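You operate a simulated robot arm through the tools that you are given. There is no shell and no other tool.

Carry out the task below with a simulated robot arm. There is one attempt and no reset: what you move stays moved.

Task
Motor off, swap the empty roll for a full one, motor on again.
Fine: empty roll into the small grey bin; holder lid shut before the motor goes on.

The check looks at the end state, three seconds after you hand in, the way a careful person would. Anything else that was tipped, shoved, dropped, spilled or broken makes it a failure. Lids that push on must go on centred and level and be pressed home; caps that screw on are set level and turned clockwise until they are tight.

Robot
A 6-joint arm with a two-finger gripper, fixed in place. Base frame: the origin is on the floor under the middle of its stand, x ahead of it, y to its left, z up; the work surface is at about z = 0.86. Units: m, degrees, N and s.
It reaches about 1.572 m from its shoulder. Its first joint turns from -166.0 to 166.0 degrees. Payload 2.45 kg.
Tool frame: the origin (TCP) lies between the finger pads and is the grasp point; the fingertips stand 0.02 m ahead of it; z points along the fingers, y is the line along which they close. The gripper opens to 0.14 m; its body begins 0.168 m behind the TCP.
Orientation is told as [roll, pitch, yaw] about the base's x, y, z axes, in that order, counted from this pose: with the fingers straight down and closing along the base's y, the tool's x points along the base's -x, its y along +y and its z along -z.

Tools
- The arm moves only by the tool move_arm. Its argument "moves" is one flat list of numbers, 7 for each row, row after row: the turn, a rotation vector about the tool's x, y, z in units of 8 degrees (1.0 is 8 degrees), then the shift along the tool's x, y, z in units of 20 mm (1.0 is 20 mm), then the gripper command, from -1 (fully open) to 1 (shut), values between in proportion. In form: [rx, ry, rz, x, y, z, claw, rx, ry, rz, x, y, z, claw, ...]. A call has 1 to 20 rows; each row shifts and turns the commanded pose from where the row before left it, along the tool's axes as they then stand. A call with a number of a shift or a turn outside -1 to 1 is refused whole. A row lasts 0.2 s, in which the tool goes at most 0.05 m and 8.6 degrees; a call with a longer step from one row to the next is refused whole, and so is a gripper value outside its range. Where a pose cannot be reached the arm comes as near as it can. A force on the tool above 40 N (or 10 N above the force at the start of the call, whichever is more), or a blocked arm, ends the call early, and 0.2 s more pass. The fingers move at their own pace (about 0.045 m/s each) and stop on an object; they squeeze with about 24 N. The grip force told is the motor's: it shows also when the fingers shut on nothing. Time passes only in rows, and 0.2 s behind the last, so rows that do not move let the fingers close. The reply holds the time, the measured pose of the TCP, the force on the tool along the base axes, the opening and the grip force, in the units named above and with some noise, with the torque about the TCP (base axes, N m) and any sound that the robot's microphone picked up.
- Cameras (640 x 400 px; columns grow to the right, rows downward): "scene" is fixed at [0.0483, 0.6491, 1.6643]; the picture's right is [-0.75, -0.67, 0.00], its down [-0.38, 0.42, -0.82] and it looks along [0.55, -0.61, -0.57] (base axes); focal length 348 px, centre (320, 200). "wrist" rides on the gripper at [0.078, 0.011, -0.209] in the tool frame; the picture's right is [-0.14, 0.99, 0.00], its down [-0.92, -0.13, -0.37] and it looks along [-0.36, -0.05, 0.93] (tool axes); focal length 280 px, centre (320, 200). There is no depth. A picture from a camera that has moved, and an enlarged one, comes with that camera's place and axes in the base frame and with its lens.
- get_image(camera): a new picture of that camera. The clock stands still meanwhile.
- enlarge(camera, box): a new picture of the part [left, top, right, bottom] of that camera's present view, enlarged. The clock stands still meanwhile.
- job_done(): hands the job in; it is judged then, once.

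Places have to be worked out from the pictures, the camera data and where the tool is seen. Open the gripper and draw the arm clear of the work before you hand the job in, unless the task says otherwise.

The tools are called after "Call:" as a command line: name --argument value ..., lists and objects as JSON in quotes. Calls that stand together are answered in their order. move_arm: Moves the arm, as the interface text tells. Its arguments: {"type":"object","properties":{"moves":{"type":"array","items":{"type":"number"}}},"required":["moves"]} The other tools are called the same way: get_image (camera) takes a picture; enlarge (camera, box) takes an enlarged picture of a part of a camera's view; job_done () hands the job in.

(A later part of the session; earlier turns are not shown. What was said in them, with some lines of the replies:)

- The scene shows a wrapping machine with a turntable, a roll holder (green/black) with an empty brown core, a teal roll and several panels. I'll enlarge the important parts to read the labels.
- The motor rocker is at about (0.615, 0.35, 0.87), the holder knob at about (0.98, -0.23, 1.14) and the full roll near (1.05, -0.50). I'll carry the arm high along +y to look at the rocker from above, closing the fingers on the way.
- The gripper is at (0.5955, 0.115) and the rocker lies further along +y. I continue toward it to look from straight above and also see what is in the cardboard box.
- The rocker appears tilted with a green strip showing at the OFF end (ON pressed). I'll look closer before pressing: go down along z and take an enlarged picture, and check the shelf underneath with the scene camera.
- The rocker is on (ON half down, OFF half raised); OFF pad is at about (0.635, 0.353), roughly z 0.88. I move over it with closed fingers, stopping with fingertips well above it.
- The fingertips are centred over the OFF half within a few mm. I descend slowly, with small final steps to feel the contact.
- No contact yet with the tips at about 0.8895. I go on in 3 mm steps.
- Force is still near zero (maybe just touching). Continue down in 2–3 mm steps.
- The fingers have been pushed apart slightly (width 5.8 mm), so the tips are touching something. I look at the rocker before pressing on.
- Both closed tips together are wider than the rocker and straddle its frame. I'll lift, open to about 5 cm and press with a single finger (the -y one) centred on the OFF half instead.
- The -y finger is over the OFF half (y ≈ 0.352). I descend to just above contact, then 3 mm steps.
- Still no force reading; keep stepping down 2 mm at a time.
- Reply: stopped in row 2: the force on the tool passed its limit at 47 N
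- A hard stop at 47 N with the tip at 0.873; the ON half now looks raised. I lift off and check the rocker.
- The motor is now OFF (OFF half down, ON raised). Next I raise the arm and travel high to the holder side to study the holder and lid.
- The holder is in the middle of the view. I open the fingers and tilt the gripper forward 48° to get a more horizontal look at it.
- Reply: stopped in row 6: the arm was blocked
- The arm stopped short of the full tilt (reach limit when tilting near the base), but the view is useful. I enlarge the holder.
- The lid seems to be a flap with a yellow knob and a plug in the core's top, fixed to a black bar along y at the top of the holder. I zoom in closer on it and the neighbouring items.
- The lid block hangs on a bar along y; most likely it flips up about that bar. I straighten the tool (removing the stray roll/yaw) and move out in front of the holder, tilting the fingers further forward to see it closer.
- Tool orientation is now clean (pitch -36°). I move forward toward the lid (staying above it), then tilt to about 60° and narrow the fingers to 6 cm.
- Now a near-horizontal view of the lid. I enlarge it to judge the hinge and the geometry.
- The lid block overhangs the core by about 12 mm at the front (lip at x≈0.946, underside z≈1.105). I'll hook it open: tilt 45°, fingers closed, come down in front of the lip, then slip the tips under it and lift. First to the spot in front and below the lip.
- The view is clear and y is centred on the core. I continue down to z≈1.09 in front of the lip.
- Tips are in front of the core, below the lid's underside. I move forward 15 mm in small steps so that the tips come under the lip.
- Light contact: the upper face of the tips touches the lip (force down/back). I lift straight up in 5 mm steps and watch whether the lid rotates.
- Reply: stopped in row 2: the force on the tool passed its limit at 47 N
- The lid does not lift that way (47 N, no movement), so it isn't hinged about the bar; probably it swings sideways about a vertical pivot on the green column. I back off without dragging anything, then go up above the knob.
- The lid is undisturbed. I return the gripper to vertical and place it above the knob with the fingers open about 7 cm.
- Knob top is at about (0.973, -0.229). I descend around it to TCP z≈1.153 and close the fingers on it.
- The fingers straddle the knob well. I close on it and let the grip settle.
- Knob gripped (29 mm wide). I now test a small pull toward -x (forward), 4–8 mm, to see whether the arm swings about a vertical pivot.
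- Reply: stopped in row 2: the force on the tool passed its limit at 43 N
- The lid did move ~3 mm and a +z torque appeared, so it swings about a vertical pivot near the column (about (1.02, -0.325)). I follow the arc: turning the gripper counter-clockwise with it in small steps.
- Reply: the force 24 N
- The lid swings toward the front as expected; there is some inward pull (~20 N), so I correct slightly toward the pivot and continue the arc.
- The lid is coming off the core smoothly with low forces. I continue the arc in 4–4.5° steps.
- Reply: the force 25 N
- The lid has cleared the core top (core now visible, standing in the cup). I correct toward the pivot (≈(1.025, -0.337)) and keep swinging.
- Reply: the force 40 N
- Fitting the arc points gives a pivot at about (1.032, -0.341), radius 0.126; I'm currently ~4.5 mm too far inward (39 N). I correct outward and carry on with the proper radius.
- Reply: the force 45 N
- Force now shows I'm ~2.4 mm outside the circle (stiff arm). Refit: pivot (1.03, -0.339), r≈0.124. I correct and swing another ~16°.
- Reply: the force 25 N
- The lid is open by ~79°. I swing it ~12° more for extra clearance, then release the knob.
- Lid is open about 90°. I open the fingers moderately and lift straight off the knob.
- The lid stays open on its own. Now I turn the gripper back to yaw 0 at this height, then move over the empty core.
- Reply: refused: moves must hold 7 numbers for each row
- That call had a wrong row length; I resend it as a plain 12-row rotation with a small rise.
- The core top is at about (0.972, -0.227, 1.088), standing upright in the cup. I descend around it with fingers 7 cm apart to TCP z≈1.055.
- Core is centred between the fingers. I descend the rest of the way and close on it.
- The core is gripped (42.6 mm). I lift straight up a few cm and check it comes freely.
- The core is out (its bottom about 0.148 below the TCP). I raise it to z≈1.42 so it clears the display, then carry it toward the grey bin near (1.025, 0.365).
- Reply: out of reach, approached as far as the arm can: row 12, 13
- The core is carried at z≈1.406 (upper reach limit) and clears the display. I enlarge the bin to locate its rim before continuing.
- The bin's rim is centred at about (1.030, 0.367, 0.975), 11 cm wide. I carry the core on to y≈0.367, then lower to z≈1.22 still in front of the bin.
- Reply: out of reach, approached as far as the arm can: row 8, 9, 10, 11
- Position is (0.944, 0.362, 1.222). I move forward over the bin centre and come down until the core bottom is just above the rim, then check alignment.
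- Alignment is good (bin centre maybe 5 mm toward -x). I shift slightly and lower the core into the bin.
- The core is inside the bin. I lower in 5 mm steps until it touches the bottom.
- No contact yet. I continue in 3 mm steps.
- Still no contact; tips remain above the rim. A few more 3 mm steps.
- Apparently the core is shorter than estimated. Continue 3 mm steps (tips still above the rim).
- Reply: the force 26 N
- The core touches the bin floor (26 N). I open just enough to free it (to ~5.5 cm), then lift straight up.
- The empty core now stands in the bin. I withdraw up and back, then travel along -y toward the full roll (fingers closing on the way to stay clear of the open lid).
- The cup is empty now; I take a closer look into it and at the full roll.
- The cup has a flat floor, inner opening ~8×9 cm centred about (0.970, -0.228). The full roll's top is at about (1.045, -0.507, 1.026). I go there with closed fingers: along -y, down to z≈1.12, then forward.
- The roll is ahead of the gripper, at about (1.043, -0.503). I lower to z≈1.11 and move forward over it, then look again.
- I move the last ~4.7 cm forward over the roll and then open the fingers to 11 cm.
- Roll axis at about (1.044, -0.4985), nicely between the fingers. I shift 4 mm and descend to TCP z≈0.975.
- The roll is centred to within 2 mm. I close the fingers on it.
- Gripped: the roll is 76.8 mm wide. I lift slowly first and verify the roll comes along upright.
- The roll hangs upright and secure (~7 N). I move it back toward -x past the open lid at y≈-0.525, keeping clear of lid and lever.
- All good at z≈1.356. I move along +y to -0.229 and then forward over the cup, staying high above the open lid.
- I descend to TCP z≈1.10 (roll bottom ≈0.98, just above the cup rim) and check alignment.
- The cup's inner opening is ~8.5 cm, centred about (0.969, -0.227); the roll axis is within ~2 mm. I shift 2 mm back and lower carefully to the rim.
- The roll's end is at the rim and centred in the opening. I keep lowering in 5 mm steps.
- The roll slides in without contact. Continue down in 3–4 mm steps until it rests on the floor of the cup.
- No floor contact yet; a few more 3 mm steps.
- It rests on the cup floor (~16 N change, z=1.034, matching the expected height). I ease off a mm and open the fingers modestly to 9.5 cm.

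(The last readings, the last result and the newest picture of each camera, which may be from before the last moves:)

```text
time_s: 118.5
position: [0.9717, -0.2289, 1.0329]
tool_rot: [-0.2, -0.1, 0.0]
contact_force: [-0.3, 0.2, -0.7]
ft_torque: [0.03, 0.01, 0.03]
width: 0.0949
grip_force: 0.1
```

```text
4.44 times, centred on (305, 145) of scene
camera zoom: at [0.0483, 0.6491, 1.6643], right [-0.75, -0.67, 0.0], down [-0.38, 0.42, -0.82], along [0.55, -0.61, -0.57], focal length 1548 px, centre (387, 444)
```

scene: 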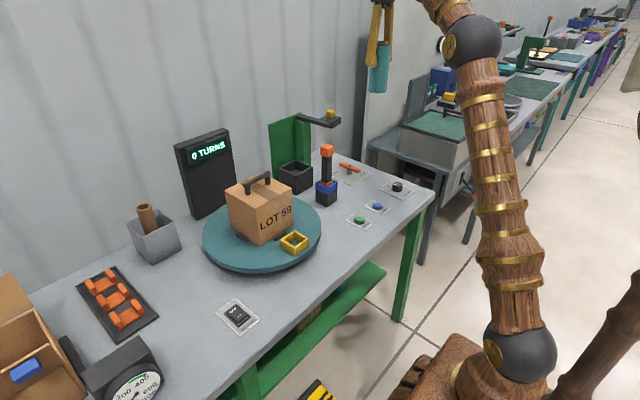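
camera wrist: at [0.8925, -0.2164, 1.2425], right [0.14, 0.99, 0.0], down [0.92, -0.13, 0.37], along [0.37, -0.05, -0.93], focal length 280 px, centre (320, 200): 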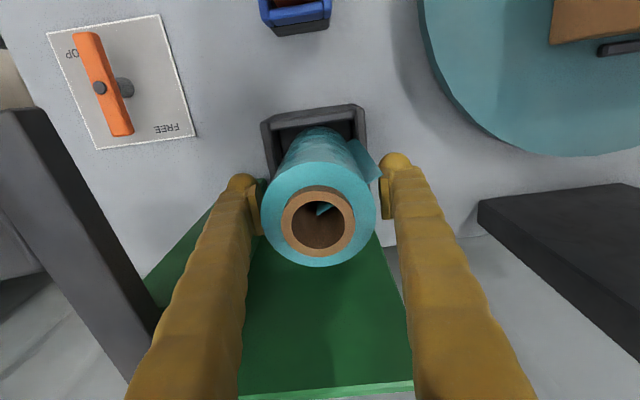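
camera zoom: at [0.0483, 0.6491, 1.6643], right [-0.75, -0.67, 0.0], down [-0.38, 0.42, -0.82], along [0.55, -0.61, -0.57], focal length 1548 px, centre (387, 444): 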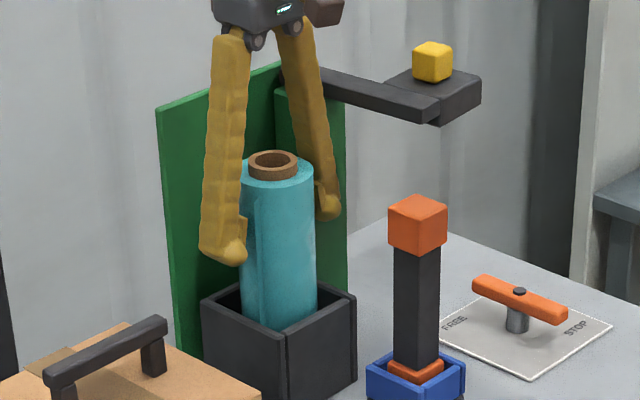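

The roll stands in the holder, and a film tail has appeared. I lift the gripper straight up, clear of roll and lid.

Call:
move_arm --moves '[0, 0, 0, 0, 0, -0.5, -0.357, 0, 0, 0, 0, 0, -1, -0.357, 0, 0, 0, 0, 0, -1, -0.357, 0, 0, 0, 0, 0, -1, -0.357, 0, 0, 0, 0, 0, -1, -0.357, 0, 0, 0, 0, 0, -1, -0.357, 0, 0, 0, 0, 0, -1, -0.357, 0, 0, 0, 0, 0, -1, -0.357, 0, 0, 0, 0, 0, -1, -0.357, 0, 0, 0, 0, 0, -1, -0.357, 0, 0, 0, 0, 0, -1, -0.357, 0, 0, 0, 0, 0, -1, -0.2, 0, 0, 0, 0, 0, -1, -0.2]'

Call:
get_image --camera "wrist"

Call:
enlarge --camera "scene" --box '[230, 90, 370, 210]'

Call:
enlarge --camera "wrist" --box '[240, 80, 420, 220]'

```text
time_s: 121.3
position: [0.9717, -0.2258, 1.2839]
tool_rot: [-0.2, -0.2, 0.1]
contact_force: [0.4, -0.1, -0.8]
ft_torque: [0.0, 0.0, -0.02]
width: 0.0841
grip_force: 0.0
```

```text
taken
camera wrist: at [0.8919, -0.2144, 1.4922], right [0.14, 0.99, 0.0], down [0.92, -0.13, 0.37], along [0.37, -0.05, -0.93], focal length 280 px, centre (320, 200)
```

wrist: 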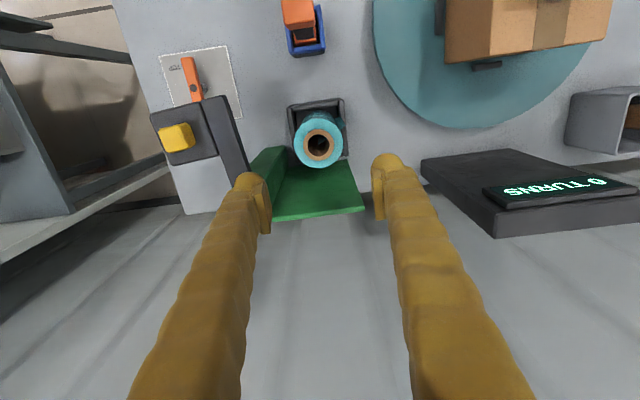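

```text
3.33 times, centred on (300, 150) of scene
camera zoom: at [0.0483, 0.6491, 1.6643], right [-0.75, -0.67, 0.0], down [-0.38, 0.42, -0.82], along [0.55, -0.61, -0.57], focal length 1161 px, centre (387, 367)
```

zoom: 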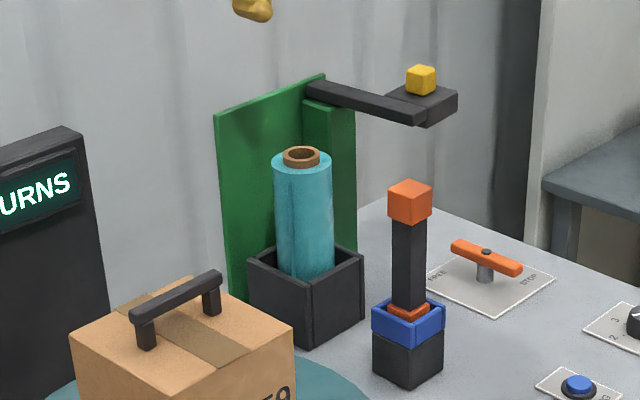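

```text
2.86 times, centred on (330, 150) of wrist
camera zoom: at [0.8919, -0.2144, 1.4922], right [0.14, 0.99, 0.0], down [0.92, -0.13, 0.37], along [0.37, -0.05, -0.93], focal length 801 px, centre (291, 343)
```

zoom: 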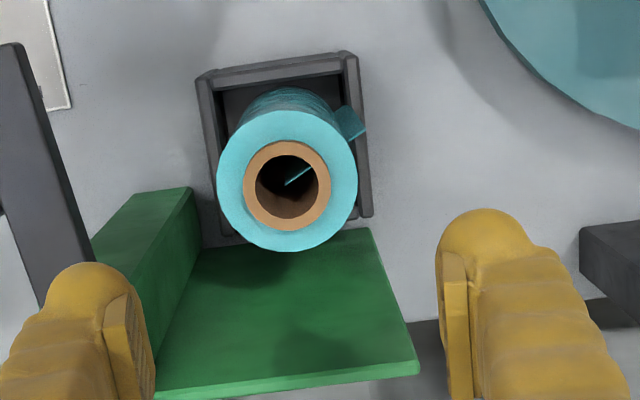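

The roll is upright in the cup. Now I turn the gripper back to yaw ≈93° and go above the knob at (0.925, -0.398) to swing the lid shut.

Call:
move_arm --moves '[0, 0, -0.971, 0, 0, 0, 0.1, 0, 0, -0.971, 0, 0, 0, 0.1, 0, 0, -0.971, 0, 0, 0, 0.1, 0, 0, -0.971, 0, 0, 0, 0.1, 0, 0, -0.971, 0, 0, 0, 0.1, 0, 0, -0.971, 0, 0, 0, 0.1, 0, 0, -0.971, 0, 0, 0, 0.1, 0, 0, -0.971, 0, 0, 0, 0.1, 0, 0, -0.971, 0, 0, 0, 0.1, 0, 0, -0.971, 0, 0, 0, 0.1, 0, 0, -0.971, 0, 0, 0, 0.1, 0, 0, -0.971, 0, 0, 0, 0.1]'

Call:
move_arm --moves '[0, 0, 0, 0.941, 0.31, 0, 0.1, 0, 0, 0, 0.941, 0.31, 0, 0.1, 0, 0, 0, 0.941, 0.31, 0, 0.1, 0, 0, 0, 0.941, 0.31, 0, 0.1, 0, 0, 0, 0.941, 0.31, 0, 0.1, 0, 0, 0, 0.941, 0.31, 0, 0.1, 0, 0, 0, 0.941, 0.31, 0, 0.1, 0, 0, 0, 0.941, 0.31, 0, 0.1, 0, 0, 0, 0.941, 0.31, 0, 0.1, 0, 0, 0, 0, 0, 0, 0.1]'

Call:
get_image --camera "wrist"

Call:
enlarge --camera "wrist" --box '[240, 90, 400, 230]'

```text
time_s: 123.9
position: [0.9714, -0.2273, 1.2836]
tool_rot: [-0.2, 0.2, 93.5]
contact_force: [-1.1, 0.2, -0.4]
ft_torque: [0.02, -0.01, -0.03]
width: 0.0633
grip_force: 0.0
```

```text
time_s: 126.1
position: [0.9245, -0.4013, 1.2862]
tool_rot: [-0.2, 0.2, 93.2]
contact_force: [0.3, 0.9, -0.2]
ft_torque: [-0.02, 0.01, -0.01]
width: 0.063
grip_force: 0.1
```

```text
taken
camera wrist: at [0.9171, -0.4784, 1.4946], right [-1.0, 0.08, 0.0], down [0.07, 0.93, 0.37], along [0.03, 0.36, -0.93], focal length 280 px, centre (320, 200)
```

wrist: 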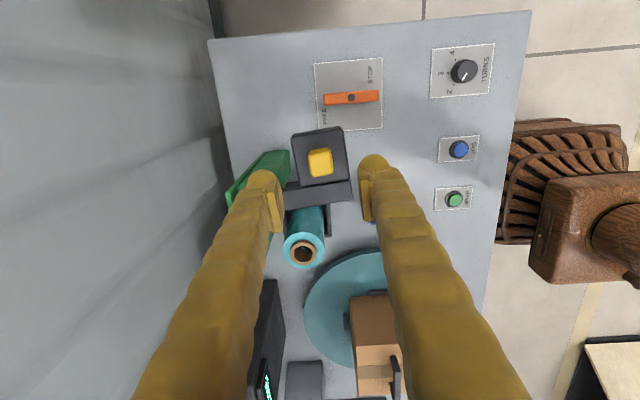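

```text
2.86 times, centred on (320, 160) of wrist
camera zoom: at [0.9171, -0.4784, 1.4946], right [-1.0, 0.08, 0.0], down [0.07, 0.93, 0.37], along [0.03, 0.36, -0.93], focal length 801 px, centre (320, 314)
```

zoom: 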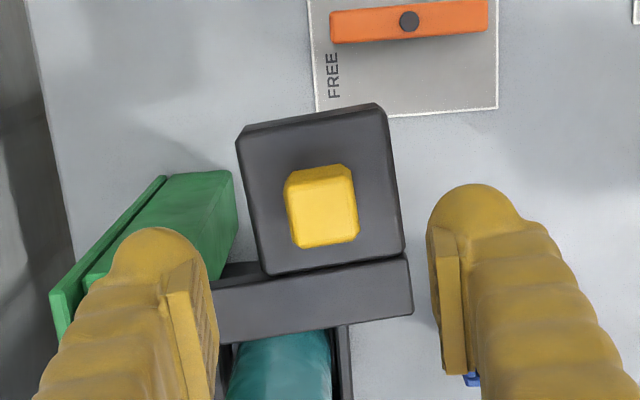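

Knob is right beneath. I correct ~4 mm, descend to z≈1.153 and grip the knob.

Call:
move_arm --moves '[0, 0, 0, -0.19, -0.05, 1, 0.1, 0, 0, 0, 0, 0, 1, 0.1, 0, 0, 0, 0, 0, 1, 0.1, 0, 0, 0, 0, 0, 1, 0.1, 0, 0, 0, 0, 0, 1, 0.1, 0, 0, 0, 0, 0, 1, 0.1, 0, 0, 0, 0, 0, 0.6, 0.1, 0, 0, 0, 0, 0, 0, 1, 0, 0, 0, 0, 0, 0, 1, 0, 0, 0, 0, 0, 0, 1, 0, 0, 0, 0, 0, 0, 1]'

Call:
enlarge --camera "wrist" --box '[240, 90, 400, 230]'

Call:
enlarge --camera "scene" --box '[265, 80, 365, 180]'

```text
time_s: 128.5
position: [0.9272, -0.3963, 1.1524]
tool_rot: [-0.1, 0.2, 93.3]
contact_force: [-16.7, -2.6, 5.2]
ft_torque: [-0.18, 0.23, 0.79]
width: 0.03
grip_force: 41.9
```

```text
2.86 times, centred on (320, 160) of wrist
camera zoom: at [0.9181, -0.4744, 1.3627], right [-1.0, 0.08, 0.0], down [0.07, 0.93, 0.37], along [0.03, 0.36, -0.93], focal length 801 px, centre (320, 314)
```

zoom: 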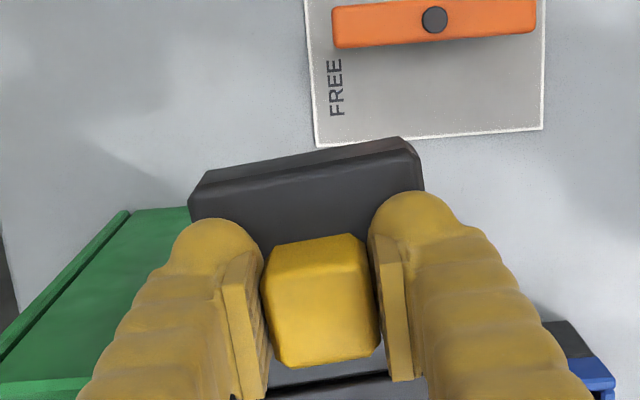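

```text
4.00 times, centred on (315, 130) of scene
camera zoom: at [0.0483, 0.6491, 1.6643], right [-0.75, -0.67, 0.0], down [-0.38, 0.42, -0.82], along [0.55, -0.61, -0.57], focal length 1394 px, centre (340, 480)
```

zoom: 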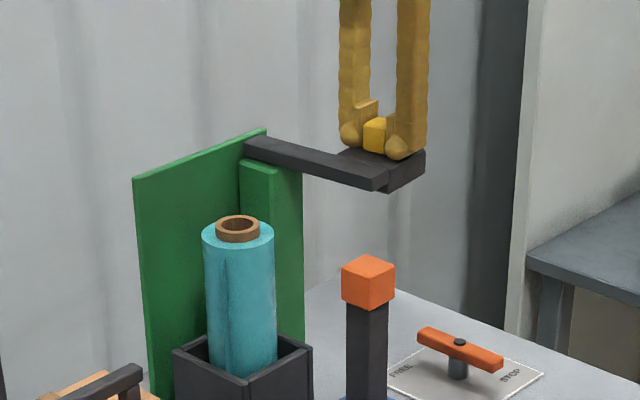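

Gripped. Refitting all opening points gives pivot (1.0247, -0.3354), r = 0.1173. I relax the small offset and begin swinging the lid back (clockwise).

Call:
move_arm --moves '[0, 0, -0.3, 0.06, 0.1, 0, 1, 0, 0, 0.5, -0.374, 0.166, 0, 1, 0, 0, 0.5, -0.374, 0.166, 0, 1, 0, 0, 0.5, -0.374, 0.166, 0, 1]'

Call:
enlarge --camera "scene" --box '[265, 80, 365, 180]'

```text
time_s: 129.5
position: [0.9151, -0.3748, 1.1523]
tool_rot: [-0.3, 0.1, 83.7]
contact_force: [17.8, 10.1, 20.1]
ft_torque: [-0.07, -0.06, 0.46]
width: 0.029
grip_force: 44.9
```

```text
4.00 times, centred on (315, 130) of scene
camera zoom: at [0.0483, 0.6491, 1.6643], right [-0.75, -0.67, 0.0], down [-0.38, 0.42, -0.82], along [0.55, -0.61, -0.57], focal length 1394 px, centre (340, 480)
```

zoom: 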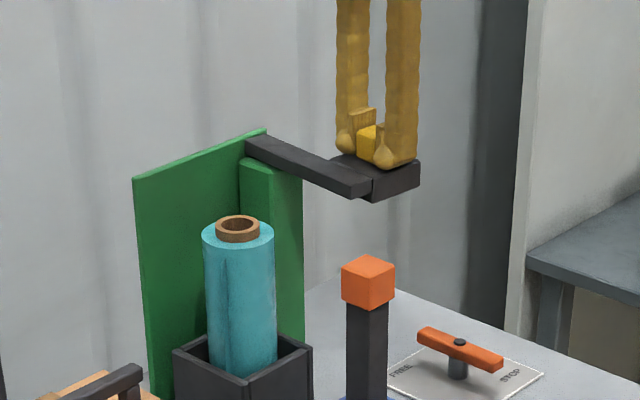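

Following the circle well (r≈0.1165). I relieve ~1 mm downwards pressure and continue swinging in 4° steps.

Call:
move_arm --moves '[0, 0, 0.5, -0.396, 0.121, -0.08, 1, 0, 0, 0.5, -0.376, 0.158, 0, 1, 0, 0, 0.5, -0.376, 0.158, 0, 1, 0, 0, 0.5, -0.376, 0.158, 0, 1, 0, 0, 0.5, -0.376, 0.158, 0, 1]'

Call:
enlarge --camera "scene" --box '[265, 80, 365, 180]'

```text
time_s: 130.7
position: [0.9092, -0.3345, 1.1527]
tool_rot: [-0.2, 0.1, 63.7]
contact_force: [-9.0, 0.0, -4.8]
ft_torque: [-0.65, 0.45, 0.08]
width: 0.0289
grip_force: 45.2
```

```text
4.00 times, centred on (315, 130) of scene
camera zoom: at [0.0483, 0.6491, 1.6643], right [-0.75, -0.67, 0.0], down [-0.38, 0.42, -0.82], along [0.55, -0.61, -0.57], focal length 1394 px, centre (340, 480)
```

zoom: 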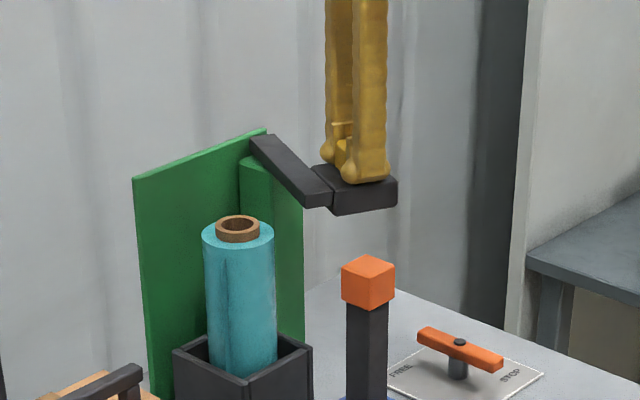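

Tracking is good. I continue: another 5 steps of 4°.

Call:
move_arm --moves '[0, 0, 0.5, -0.37, 0.178, 0, 1, 0, 0, 0.5, -0.374, 0.166, 0, 1, 0, 0, 0.5, -0.374, 0.166, 0, 1, 0, 0, 0.5, -0.374, 0.166, 0, 1, 0, 0, 0.5, -0.374, 0.166, 0, 1]'

Call:
enlarge --camera "scene" --box '[265, 80, 365, 180]'

```text
time_s: 131.9
position: [0.9156, -0.2939, 1.1541]
tool_rot: [-0.1, 0.0, 43.7]
contact_force: [-18.5, 7.2, -8.6]
ft_torque: [0.03, 0.27, 0.05]
width: 0.0289
grip_force: 44.4
```

```text
4.00 times, centred on (315, 130) of scene
camera zoom: at [0.0483, 0.6491, 1.6643], right [-0.75, -0.67, 0.0], down [-0.38, 0.42, -0.82], along [0.55, -0.61, -0.57], focal length 1394 px, centre (340, 480)
```

zoom: 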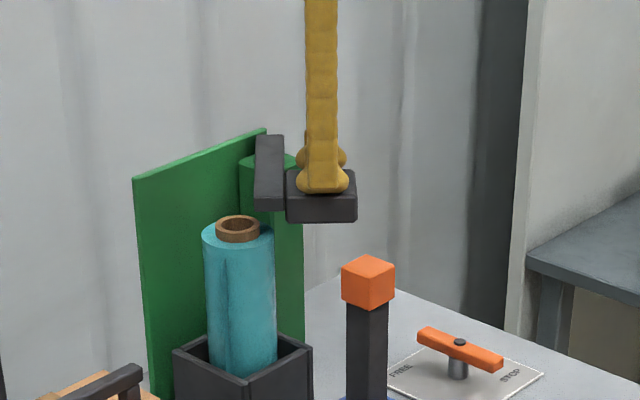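

Good. Another 4 steps; the lid edge now approaches the roll's top, so I'll watch the forces.

Call:
move_arm --moves '[0, 0, 0.5, -0.352, 0.205, 0, 1, 0, 0, 0.5, -0.371, 0.173, 0, 1, 0, 0, 0.5, -0.371, 0.173, 0, 1]'

Call:
enlarge --camera "scene" --box '[265, 80, 365, 180]'

```text
time_s: 132.7
position: [0.9247, -0.2728, 1.1531]
tool_rot: [-0.2, -0.1, 31.5]
contact_force: [8.0, -1.2, -17.1]
ft_torque: [-0.02, -0.11, 0.36]
width: 0.0289
grip_force: 45.8
```

```text
4.00 times, centred on (315, 130) of scene
camera zoom: at [0.0483, 0.6491, 1.6643], right [-0.75, -0.67, 0.0], down [-0.38, 0.42, -0.82], along [0.55, -0.61, -0.57], focal length 1394 px, centre (340, 480)
```

zoom: 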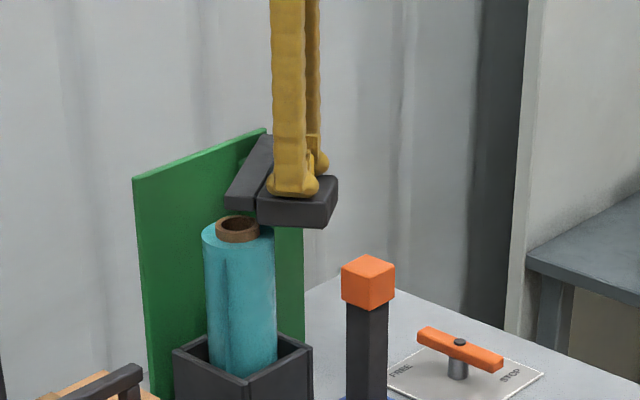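

Still fine: lid passes above the roll top. I continue with 4 more steps.

Call:
move_arm --moves '[0, 0, 0.5, -0.376, 0.155, 0.05, 1, 0, 0, 0.5, -0.374, 0.166, 0, 1, 0, 0, 0.5, -0.374, 0.166, 0, 1, 0, 0, 0.5, -0.374, 0.166, 0, 1]'

Call:
enlarge --camera "scene" --box '[265, 80, 365, 180]'

```text
time_s: 133.7
position: [0.9477, -0.2481, 1.1529]
tool_rot: [-0.3, -0.1, 15.7]
contact_force: [1.9, 2.4, 4.2]
ft_torque: [-0.04, 0.25, 0.39]
width: 0.0287
grip_force: 44.8
```

```text
4.00 times, centred on (315, 130) of scene
camera zoom: at [0.0483, 0.6491, 1.6643], right [-0.75, -0.67, 0.0], down [-0.38, 0.42, -0.82], along [0.55, -0.61, -0.57], focal length 1394 px, centre (340, 480)
```

zoom: 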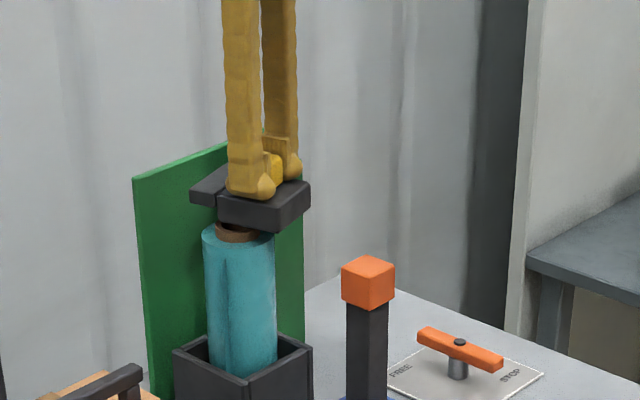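

The lid is almost over the roll (yaw 15.7°). I do the last ~15° to bring it back to its closed position (knob at ≈(0.973, -0.230)).

Call:
move_arm --moves '[0, 0, 0.5, -0.374, 0.166, 0, 1, 0, 0, 0.5, -0.374, 0.166, 0, 1, 0, 0, 0.5, -0.374, 0.166, 0, 1]'

Call:
enlarge --camera "scene" --box '[265, 80, 365, 180]'

```text
time_s: 134.5
position: [0.9656, -0.2339, 1.1539]
tool_rot: [-0.3, -0.3, 3.6]
contact_force: [4.5, -7.8, 14.4]
ft_torque: [-0.14, 0.29, 0.0]
width: 0.0289
grip_force: 45.0
```

```text
4.00 times, centred on (315, 130) of scene
camera zoom: at [0.0483, 0.6491, 1.6643], right [-0.75, -0.67, 0.0], down [-0.38, 0.42, -0.82], along [0.55, -0.61, -0.57], focal length 1394 px, centre (340, 480)
```

zoom: 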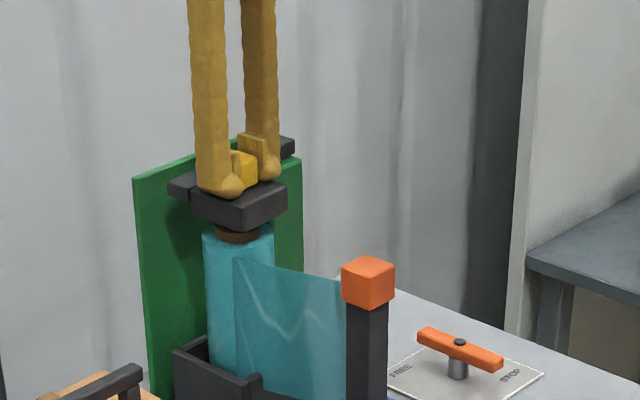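

The film sheet now shows, the lid is ~4° from its closed position. I finish the swing with small steps until it reaches the stop.

Call:
move_arm --moves '[0, 0, 0.25, -0.187, 0.083, 0, 1, 0, 0, 0.25, -0.187, 0.083, 0, 1]'

Call:
enlarge --camera "scene" --box '[265, 85, 325, 145]'

```text
time_s: 135.1
position: [0.9743, -0.2295, 1.1537]
tool_rot: [-0.2, -0.4, -0.3]
contact_force: [9.7, -16.8, 20.9]
ft_torque: [-0.05, -0.37, 0.66]
width: 0.0292
grip_force: 44.9
```

```text
6.67 times, centred on (295, 115) of scene
camera zoom: at [0.0483, 0.6491, 1.6643], right [-0.75, -0.67, 0.0], down [-0.38, 0.42, -0.82], along [0.55, -0.61, -0.57], focal length 2322 px, centre (487, 767)
```

zoom: 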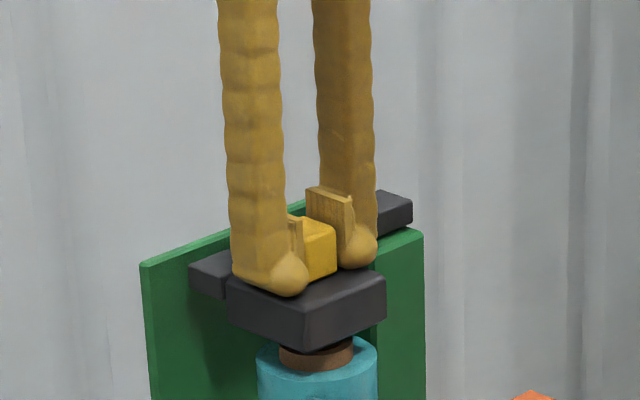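

The lid looks exactly as at the start. I nudge ~2 mm further in the closing direction to make sure it's at its stop.

Call:
move_arm --moves '[0, 0, 0.05, -0.1, 0.0, 0, 1]'

Call:
enlarge --camera "scene" --box '[265, 85, 325, 145]'

```text
time_s: 135.5
position: [0.9744, -0.2291, 1.1523]
tool_rot: [-0.2, 0.1, -0.7]
contact_force: [-28.8, -12.6, 22.7]
ft_torque: [-0.02, 0.6, 0.45]
width: 0.0289
grip_force: 44.8
```

```text
6.67 times, centred on (295, 115) of scene
camera zoom: at [0.0483, 0.6491, 1.6643], right [-0.75, -0.67, 0.0], down [-0.38, 0.42, -0.82], along [0.55, -0.61, -0.57], focal length 2322 px, centre (487, 767)
```

zoom: 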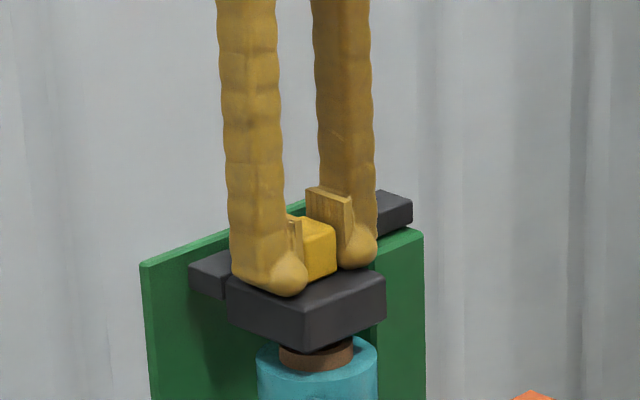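

The lid is hard against its stop (28 N, no movement) – shut. I relax, open the fingers and lift straight up off the knob.

Call:
move_arm --moves '[0, 0, 0, 0.09, 0, -0.04, 1, 0, 0, 0, 0, 0, 0, 0.3, 0, 0, 0, 0, 0, 0, 0, 0, 0, 0, 0, 0, 0, 0, 0, 0, 0, 0, 0, 0, 0, 0, 0, 0, 0, 0, -0.5, 0, 0, 0, 0, 0, 0, -1, 0, 0, 0, 0, 0, 0, -1, 0, 0, 0, 0, 0, 0, -1, 0, 0, 0, 0, 0, 0, -1, 0, 0, 0, 0, 0, 0, -1, 0, 0, 0, 0, 0, 0, -1, 0, 0, 0, 0, 0, 0, -1, 0]'

Call:
get_image --camera "wrist"

Call:
enlarge --camera "scene" --box '[240, 90, 380, 210]'

```text
time_s: 138.3
position: [0.9734, -0.2292, 1.3037]
tool_rot: [-0.1, -0.3, -0.8]
contact_force: [-0.5, 0.5, 0.1]
ft_torque: [0.01, 0.01, -0.02]
width: 0.07
grip_force: 0.1
```

```text
taken
camera wrist: at [0.8937, -0.2167, 1.512], right [0.15, 0.99, 0.0], down [0.92, -0.14, 0.37], along [0.37, -0.06, -0.93], focal length 280 px, centre (320, 200)
```

wrist: 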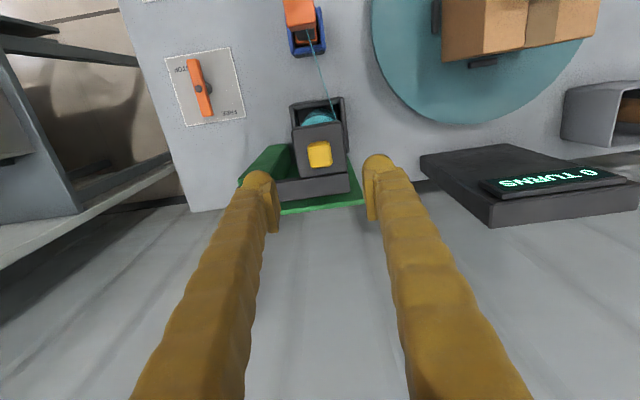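

```text
3.33 times, centred on (310, 150) of scene
camera zoom: at [0.0483, 0.6491, 1.6643], right [-0.75, -0.67, 0.0], down [-0.38, 0.42, -0.82], along [0.55, -0.61, -0.57], focal length 1161 px, centre (353, 367)
```

zoom: 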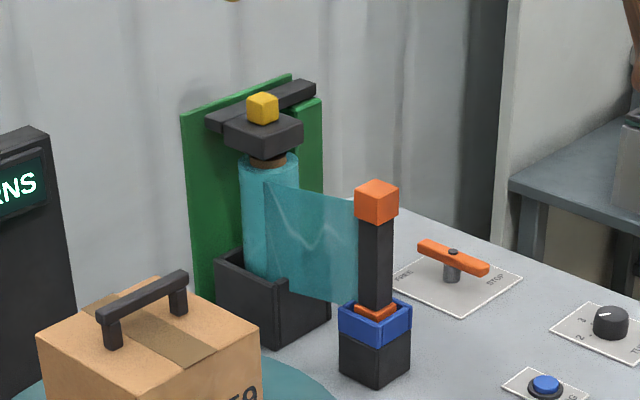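

The lid is shut and the film spans to the post. Now I travel to the motor switch, to press the ON half (TCP about (0.608, 0.389) so the -y finger lands on the ON pad).

Call:
move_arm --moves '[0, 0, -0.1, 0.963, 1, 0, 0.286, 0, 0, 0, 0.963, 1, 0, 0.286, 0, 0, 0, 0.963, 1, 0, 0.286, 0, 0, 0, 0.963, 1, 0, 0.286, 0, 0, 0, 0.963, 1, 0, 0.286, 0, 0, 0, 0.963, 1, 0, 0.286, 0, 0, 0, 0.963, 1, 0, 0.286, 0, 0, 0, 0.963, 1, 0, 0.286, 0, 0, 0, 0.963, 1, 0, 0.286, 0, 0, 0, 0.963, 1, 0, 0.286, 0, 0, 0, 0.963, 1, 0, 0.286, 0, 0, 0, 0.963, 1, 0, 0.286, 0, 0, 0, 0.963, 1, 0, 0.286, 0, 0, 0, 0.963, 1, 0, 0.286, 0, 0, 0, 0.963, 1, 0, 0.286, 0, 0, 0, 0.963, 1, 0, 0.286, 0, 0, 0, 0.963, 1, 0, 0.286, 0, 0, 0, 0.963, 1, 0, 0.286, 0, 0, 0, 0.963, 1, 0, 0.286]'

Call:
move_arm --moves '[0, 0, 0, 0, 1, 0, 0.286, 0, 0, 0, 0, 1, 0, 0.286, 0, 0, 0, 0, 1, 0, 0.286, 0, 0, 0, 0, 1, 0, 0.286, 0, 0, 0, 0, 1, 0, 0.286, 0, 0, 0, 0, 1, 0, 0.286, 0, 0, 0, 0, 1, 0, 0.286, 0, 0, 0, 0, 1, 0, 0.286, 0, 0, 0, 0, 1, 0, 0.286, 0, 0, 0, 0, 1, 0, 0.286, 0, 0, 0, 0, 1, 0, 0.286, 0, 0, 0, 0, 0.9, 0, 0.286, 0, 0, 0, 0, 0, 1, 0.286, 0, 0, 0, 0, 0, 1, 0.286, 0, 0, 0, 0, 0, 1, 0.286, 0, 0, 0, 0, 0, 1, 0.286, 0, 0, 0, 0, 0, 1, 0.286]'

Call:
get_image --camera "wrist"

Call:
get_image --camera "scene"

```text
time_s: 142.3
position: [0.6067, 0.1489, 1.3007]
tool_rot: [-0.3, -0.1, 0.2]
contact_force: [0.9, -0.1, -0.1]
ft_torque: [-0.04, -0.01, 0.03]
width: 0.0502
grip_force: 0.1
```

```text
time_s: 145.9
position: [0.6058, 0.388, 1.1987]
tool_rot: [-0.2, -0.2, 0.1]
contact_force: [0.5, 0.6, 0.7]
ft_torque: [-0.05, 0.0, -0.02]
width: 0.0499
grip_force: 0.0
```

```text
taken
camera wrist: at [0.526, 0.3986, 1.4076], right [0.14, 0.99, 0.0], down [0.92, -0.12, 0.37], along [0.37, -0.05, -0.93], focal length 280 px, centre (320, 200)
```

wrist: 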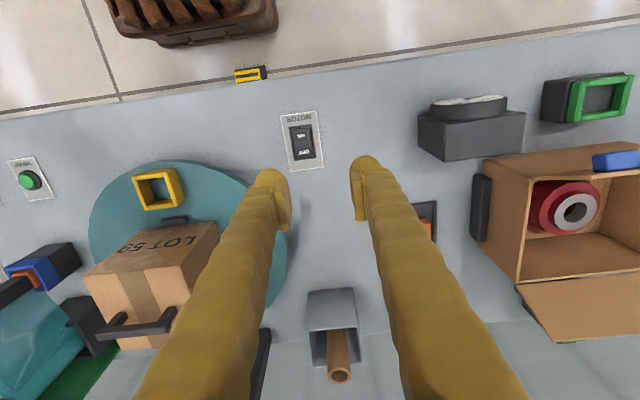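

```text
taken
```

scene: 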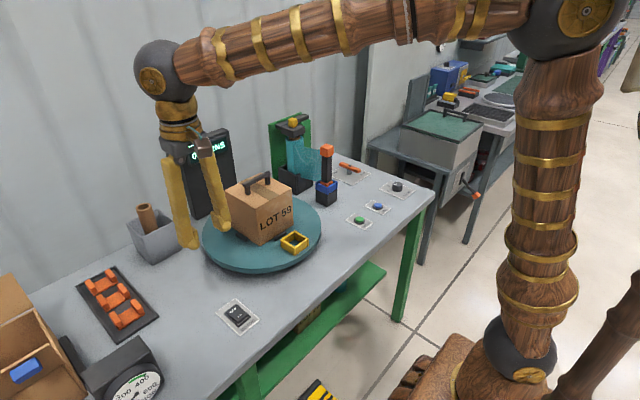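

Over the switch region; I descend to z≈0.945 and check the finger against the ON pad.

Call:
move_arm --moves '[0, 0, 0, -0.1, 0, 1, 0.286, 0, 0, 0, 0, 0, 1, 0.286, 0, 0, 0, 0, 0, 1, 0.286, 0, 0, 0, 0, 0, 1, 0.286, 0, 0, 0, 0, 0, 1, 0.286, 0, 0, 0, 0, 0, 1, 0.286, 0, 0, 0, 0, 0, 1, 0.286, 0, 0, 0, 0, 0, 1, 0.286, 0, 0, 0, 0, 0, 1, 0.286, 0, 0, 0, 0, 0, 1, 0.286, 0, 0, 0, 0, 0, 1, 0.286, 0, 0, 0, 0, 0, 1, 0.286, 0, 0, 0, 0, 0, 0.7, 0.286]'

Call:
enlarge --camera "scene" --box '[190, 260, 290, 340]'

Call:
enlarge --camera "wrist" --box '[200, 80, 380, 220]'

```text
time_s: 148.7
position: [0.6092, 0.3868, 0.9457]
tool_rot: [-0.2, -0.3, 0.0]
contact_force: [-0.2, -0.2, -0.1]
ft_torque: [0.01, -0.03, 0.01]
width: 0.05
grip_force: 0.0
```

```text
5.00 times, centred on (240, 300) of scene
camera zoom: at [0.0483, 0.6491, 1.6643], right [-0.75, -0.67, 0.0], down [-0.38, 0.42, -0.82], along [0.55, -0.61, -0.57], focal length 1742 px, centre (720, -300)
```

zoom: 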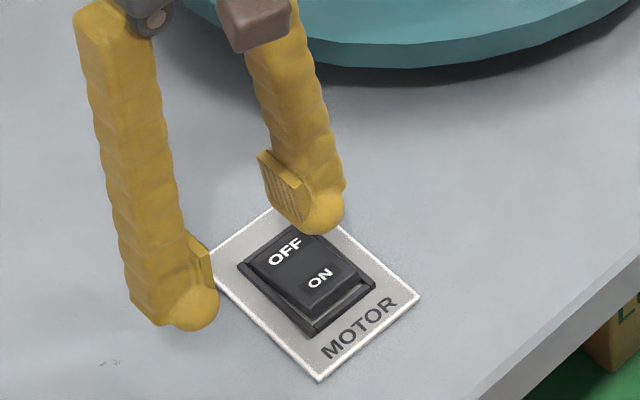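

```text
2.86 times, centred on (290, 150) of wrist
camera zoom: at [0.529, 0.3977, 1.1551], right [0.14, 0.99, 0.0], down [0.92, -0.12, 0.37], along [0.37, -0.05, -0.93], focal length 801 px, centre (406, 343)
```

zoom: 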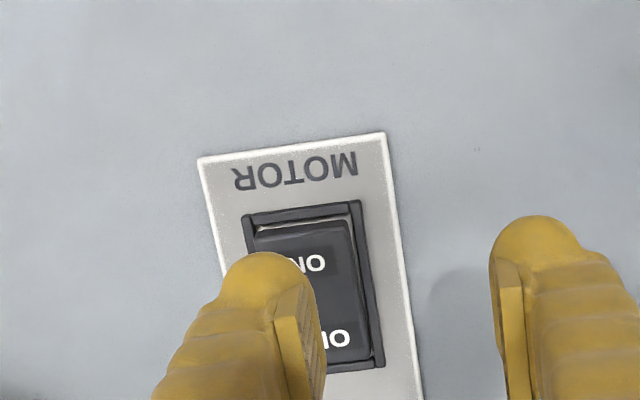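

The -y finger is lined up over the ON pad the same way as it was for OFF. I descend, finishing in 3 mm steps to press ON.

Call:
move_arm --moves '[0, 0, 0, 0, 0.08, 1, 0.286, 0, 0, 0, 0, 0, 0.9, 0.286, 0, 0, 0, 0, 0, 0.2, 0.286, 0, 0, 0, 0, 0, 0.15, 0.286, 0, 0, 0, 0, 0, 0.15, 0.286]'

Call:
enlarge --camera "scene" --box '[190, 260, 290, 340]'

```text
time_s: 149.9
position: [0.6091, 0.3875, 0.8971]
tool_rot: [-0.2, -0.2, 0.2]
contact_force: [0.2, 0.1, 1.6]
ft_torque: [-0.04, 0.0, -0.01]
width: 0.0504
grip_force: 0.1
```

```text
5.00 times, centred on (240, 300) of scene
camera zoom: at [0.0483, 0.6491, 1.6643], right [-0.75, -0.67, 0.0], down [-0.38, 0.42, -0.82], along [0.55, -0.61, -0.57], focal length 1742 px, centre (720, -300)
```

zoom: 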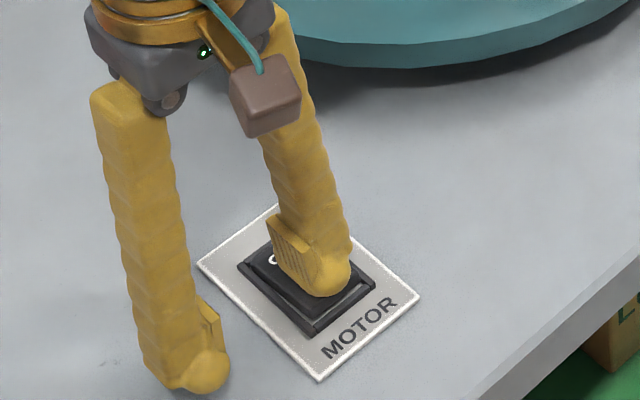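

Contact is just starting (1.6 N). I press on with 2 mm steps until it snaps over or stops firmly.

Call:
move_arm --moves '[0, 0, 0, 0, 0, 0.1, 0.286, 0, 0, 0, 0, 0, 0.1, 0.286, 0, 0, 0, 0, 0, 0.1, 0.286]'

Call:
enlarge --camera "scene" --box '[190, 260, 290, 340]'

```text
time_s: 150.8
position: [0.6104, 0.3893, 0.8942]
tool_rot: [-0.1, -0.3, 0.1]
contact_force: [-1.4, -0.6, 7.9]
ft_torque: [-0.32, -0.04, -0.05]
width: 0.051
grip_force: 0.5
stopped in row 3: the force on the tool passed its limit at 44 N (the readings are from after the stop); the commanded pose is now the measured one
```

```text
5.00 times, centred on (240, 300) of scene
camera zoom: at [0.0483, 0.6491, 1.6643], right [-0.75, -0.67, 0.0], down [-0.38, 0.42, -0.82], along [0.55, -0.61, -0.57], focal length 1742 px, centre (720, -300)
```

zoom: 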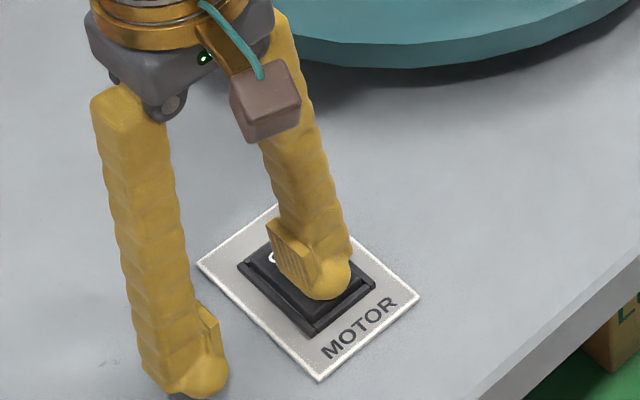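

Firm stop at 44 N at nearly the same height as when OFF was pressed. I lift off and inspect the rocker.

Call:
move_arm --moves '[0, 0, 0, 0, 0, -0.5, 0.286, 0, 0, 0, 0, 0, -1, 0.286, 0, 0, 0, 0, 0, -1, 0.286, 0, 0, 0, 0, 0, -1, 0.286, 0, 0, 0, 0, 0, -1, 0.286, 0, 0, 0, 0, 0, -1, 0.286]'

Call:
enlarge --camera "scene" --box '[200, 280, 280, 340]'

Call:
enlarge --camera "wrist" --box '[200, 60, 360, 180]'

Call:
get_image --camera "scene"

```text
time_s: 152.2
position: [0.6087, 0.39, 1.0041]
tool_rot: [-0.1, -0.4, 0.2]
contact_force: [0.3, 0.7, -0.2]
ft_torque: [-0.05, -0.01, 0.0]
width: 0.0497
grip_force: 0.0
```

```text
6.67 times, centred on (240, 310) of scene
camera zoom: at [0.0483, 0.6491, 1.6643], right [-0.75, -0.67, 0.0], down [-0.38, 0.42, -0.82], along [0.55, -0.61, -0.57], focal length 2322 px, centre (853, -533)
```

zoom: 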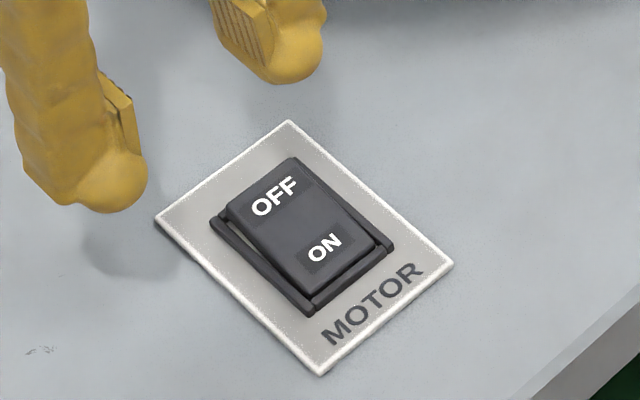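

```text
3.33 times, centred on (280, 120) of wrist
camera zoom: at [0.5294, 0.4018, 1.213], right [0.14, 0.99, 0.0], down [0.92, -0.12, 0.37], along [0.37, -0.05, -0.93], focal length 935 px, centre (453, 467)
```

zoom: 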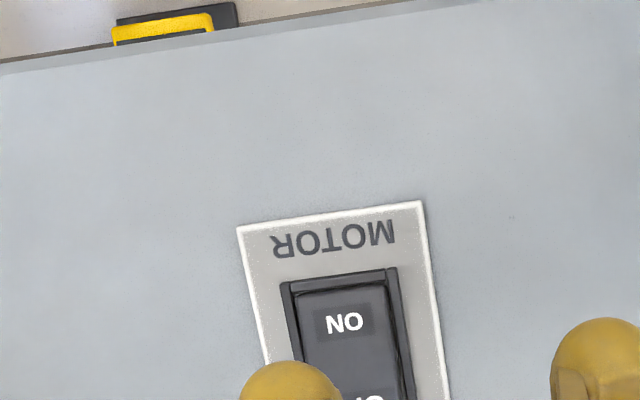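

```text
taken
```

scene: 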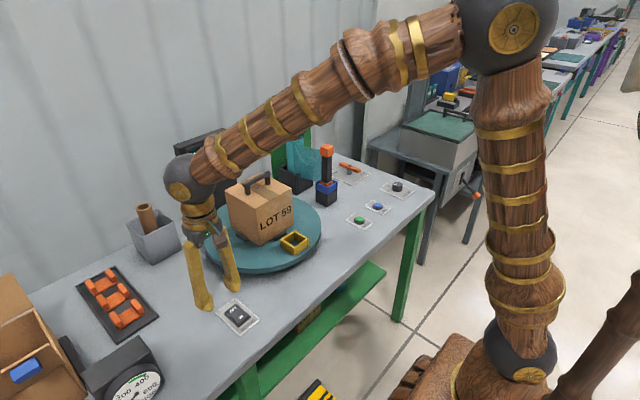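

Motor rocker is ON again (ON down, OFF raised as at the start). I lift the arm clear, open the gripper and check the whole scene.

Call:
move_arm --moves '[0, 0, 0, 0, 0, -1, -1, 0, 0, 0, 0, 0, -1, -1, 0, 0, 0, 0, 0, -1, -1, 0, 0, 0, 0, 0, -1, -1, 0, 0, 0, 0, 0, -1, -1, 0, 0, 0, 0, 0, -1, -1, 0, 0, 0, 0, 0, -1, -1, 0, 0, 0, 0, 0, -1, -1, 0, 0, 0, 0, 0, -1, -1, 0, 0, 0, 0, 0, -1, -1, 0, 0, 0, 0, 0, -1, -1, 0, 0, 0, 0, 0, -1, -1, 0, 0, 0, 0, 0, -1, -1, 0, 0, 0, 0, 0, -1, -1, 0, 0, 0, 0, 0, -1, -1, 0, 0, 0, 0, 0, -1, -1]'

Call:
get_image --camera "scene"

Call:
get_image --camera "wrist"

Call:
enlarge --camera "scene" --box '[250, 90, 370, 210]'

Call:
enlarge --camera "scene" --box '[90, 180, 250, 340]'

```text
time_s: 155.6
position: [0.6084, 0.3905, 1.3244]
tool_rot: [-0.1, -0.2, 0.1]
contact_force: [-0.2, -0.5, 0.2]
ft_torque: [0.03, 0.02, -0.01]
width: 0.1399
grip_force: 0.1
```

```text
taken
```

scene: 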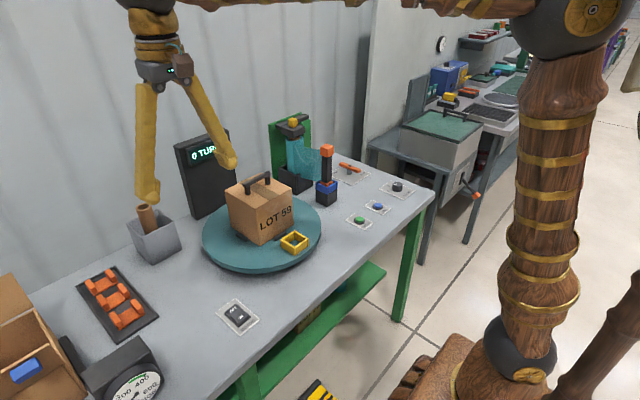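

```text
taken
camera wrist: at [0.528, 0.4011, 1.5337], right [0.14, 0.99, 0.0], down [0.92, -0.12, 0.37], along [0.37, -0.05, -0.93], focal length 280 px, centre (320, 200)
```

wrist: 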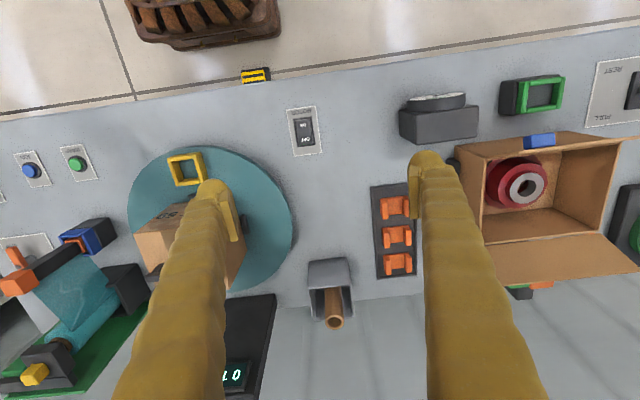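

```text
3.33 times, centred on (310, 150) of scene
camera zoom: at [0.0483, 0.6491, 1.6643], right [-0.75, -0.67, 0.0], down [-0.38, 0.42, -0.82], along [0.55, -0.61, -0.57], focal length 1161 px, centre (353, 367)
```

zoom: 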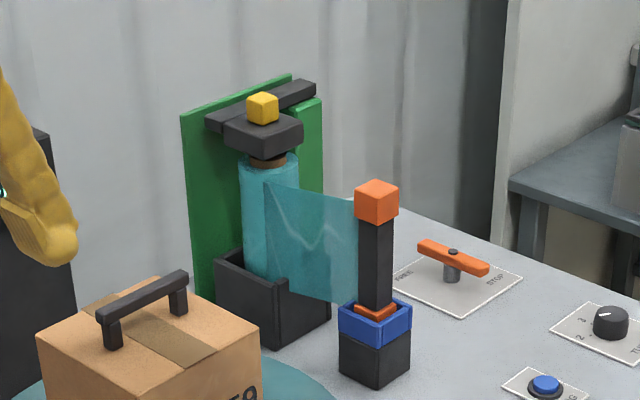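

```text
2.50 times, centred on (170, 260) of scene
camera zoom: at [0.0483, 0.6491, 1.6643], right [-0.75, -0.67, 0.0], down [-0.38, 0.42, -0.82], along [0.55, -0.61, -0.57], focal length 871 px, centre (695, 50)
```

zoom: 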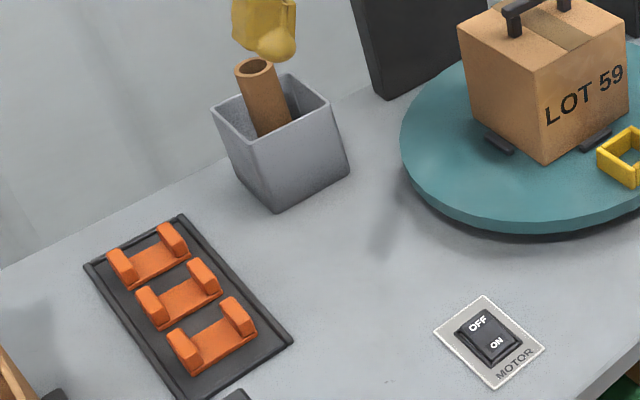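

Everything looks in order: lid shut, new roll in, core in the bin. One last check of the rocker at the same zoom as the very first picture for comparison.

Call:
enlarge --camera "scene" --box '[190, 250, 310, 350]'

Call:
enlarge --camera "wrist" --box '[250, 80, 370, 180]'

```text
4.00 times, centred on (250, 300) of scene
camera zoom: at [0.0483, 0.6491, 1.6643], right [-0.75, -0.67, 0.0], down [-0.38, 0.42, -0.82], along [0.55, -0.61, -0.57], focal length 1394 px, centre (600, -200)
```

zoom: 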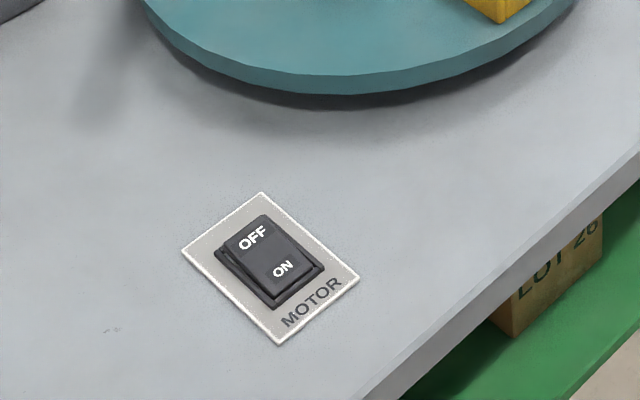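

```text
4.00 times, centred on (310, 130) of wrist
camera zoom: at [0.528, 0.4011, 1.5337], right [0.14, 0.99, 0.0], down [0.92, -0.12, 0.37], along [0.37, -0.05, -0.93], focal length 1122 px, centre (360, 480)
```

zoom: 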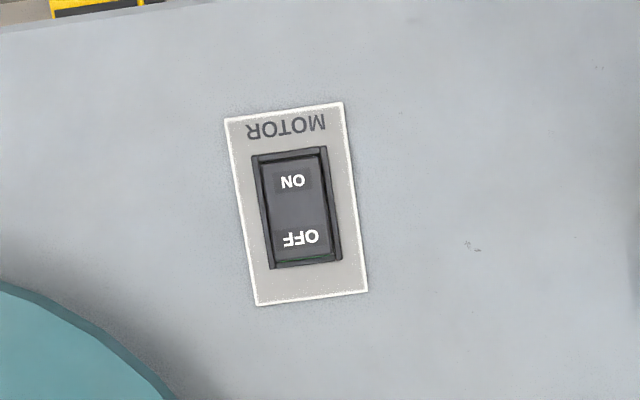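

The rocker matches its original ON state (the green strip at the OFF end is visible again). The lid is shut on the full roll, the empty core is in the grey bin, nothing else was moved, and the arm is clear with the gripper open. I hand in the job.

Call:
job_done

```text
The job is handed in.
```

The empty roll is swapped for the full one, the holder lid is shut, and the motor is back on. I've handed the job in.

- **Motor:** I switched it off before touching the holder. I switched it back on only after the lid was against its stop. In the last pictures the rocker looks the same as at the start, with ON down.
- **Empty roll:** It is standing upright in the small grey bin.
- **Full roll:** It sits upright on the floor of the holder cup, and the film now runs across to the blue-and-orange post.
- **Lid:** It swings sideways on a vertical pivot. My first attempt tried to lift it and stopped at 47 N. The pictures afterwards showed the lid and the empty roll unmoved.

The final pictures show nothing else tipped or moved. The arm is clear of the work with the gripper open.
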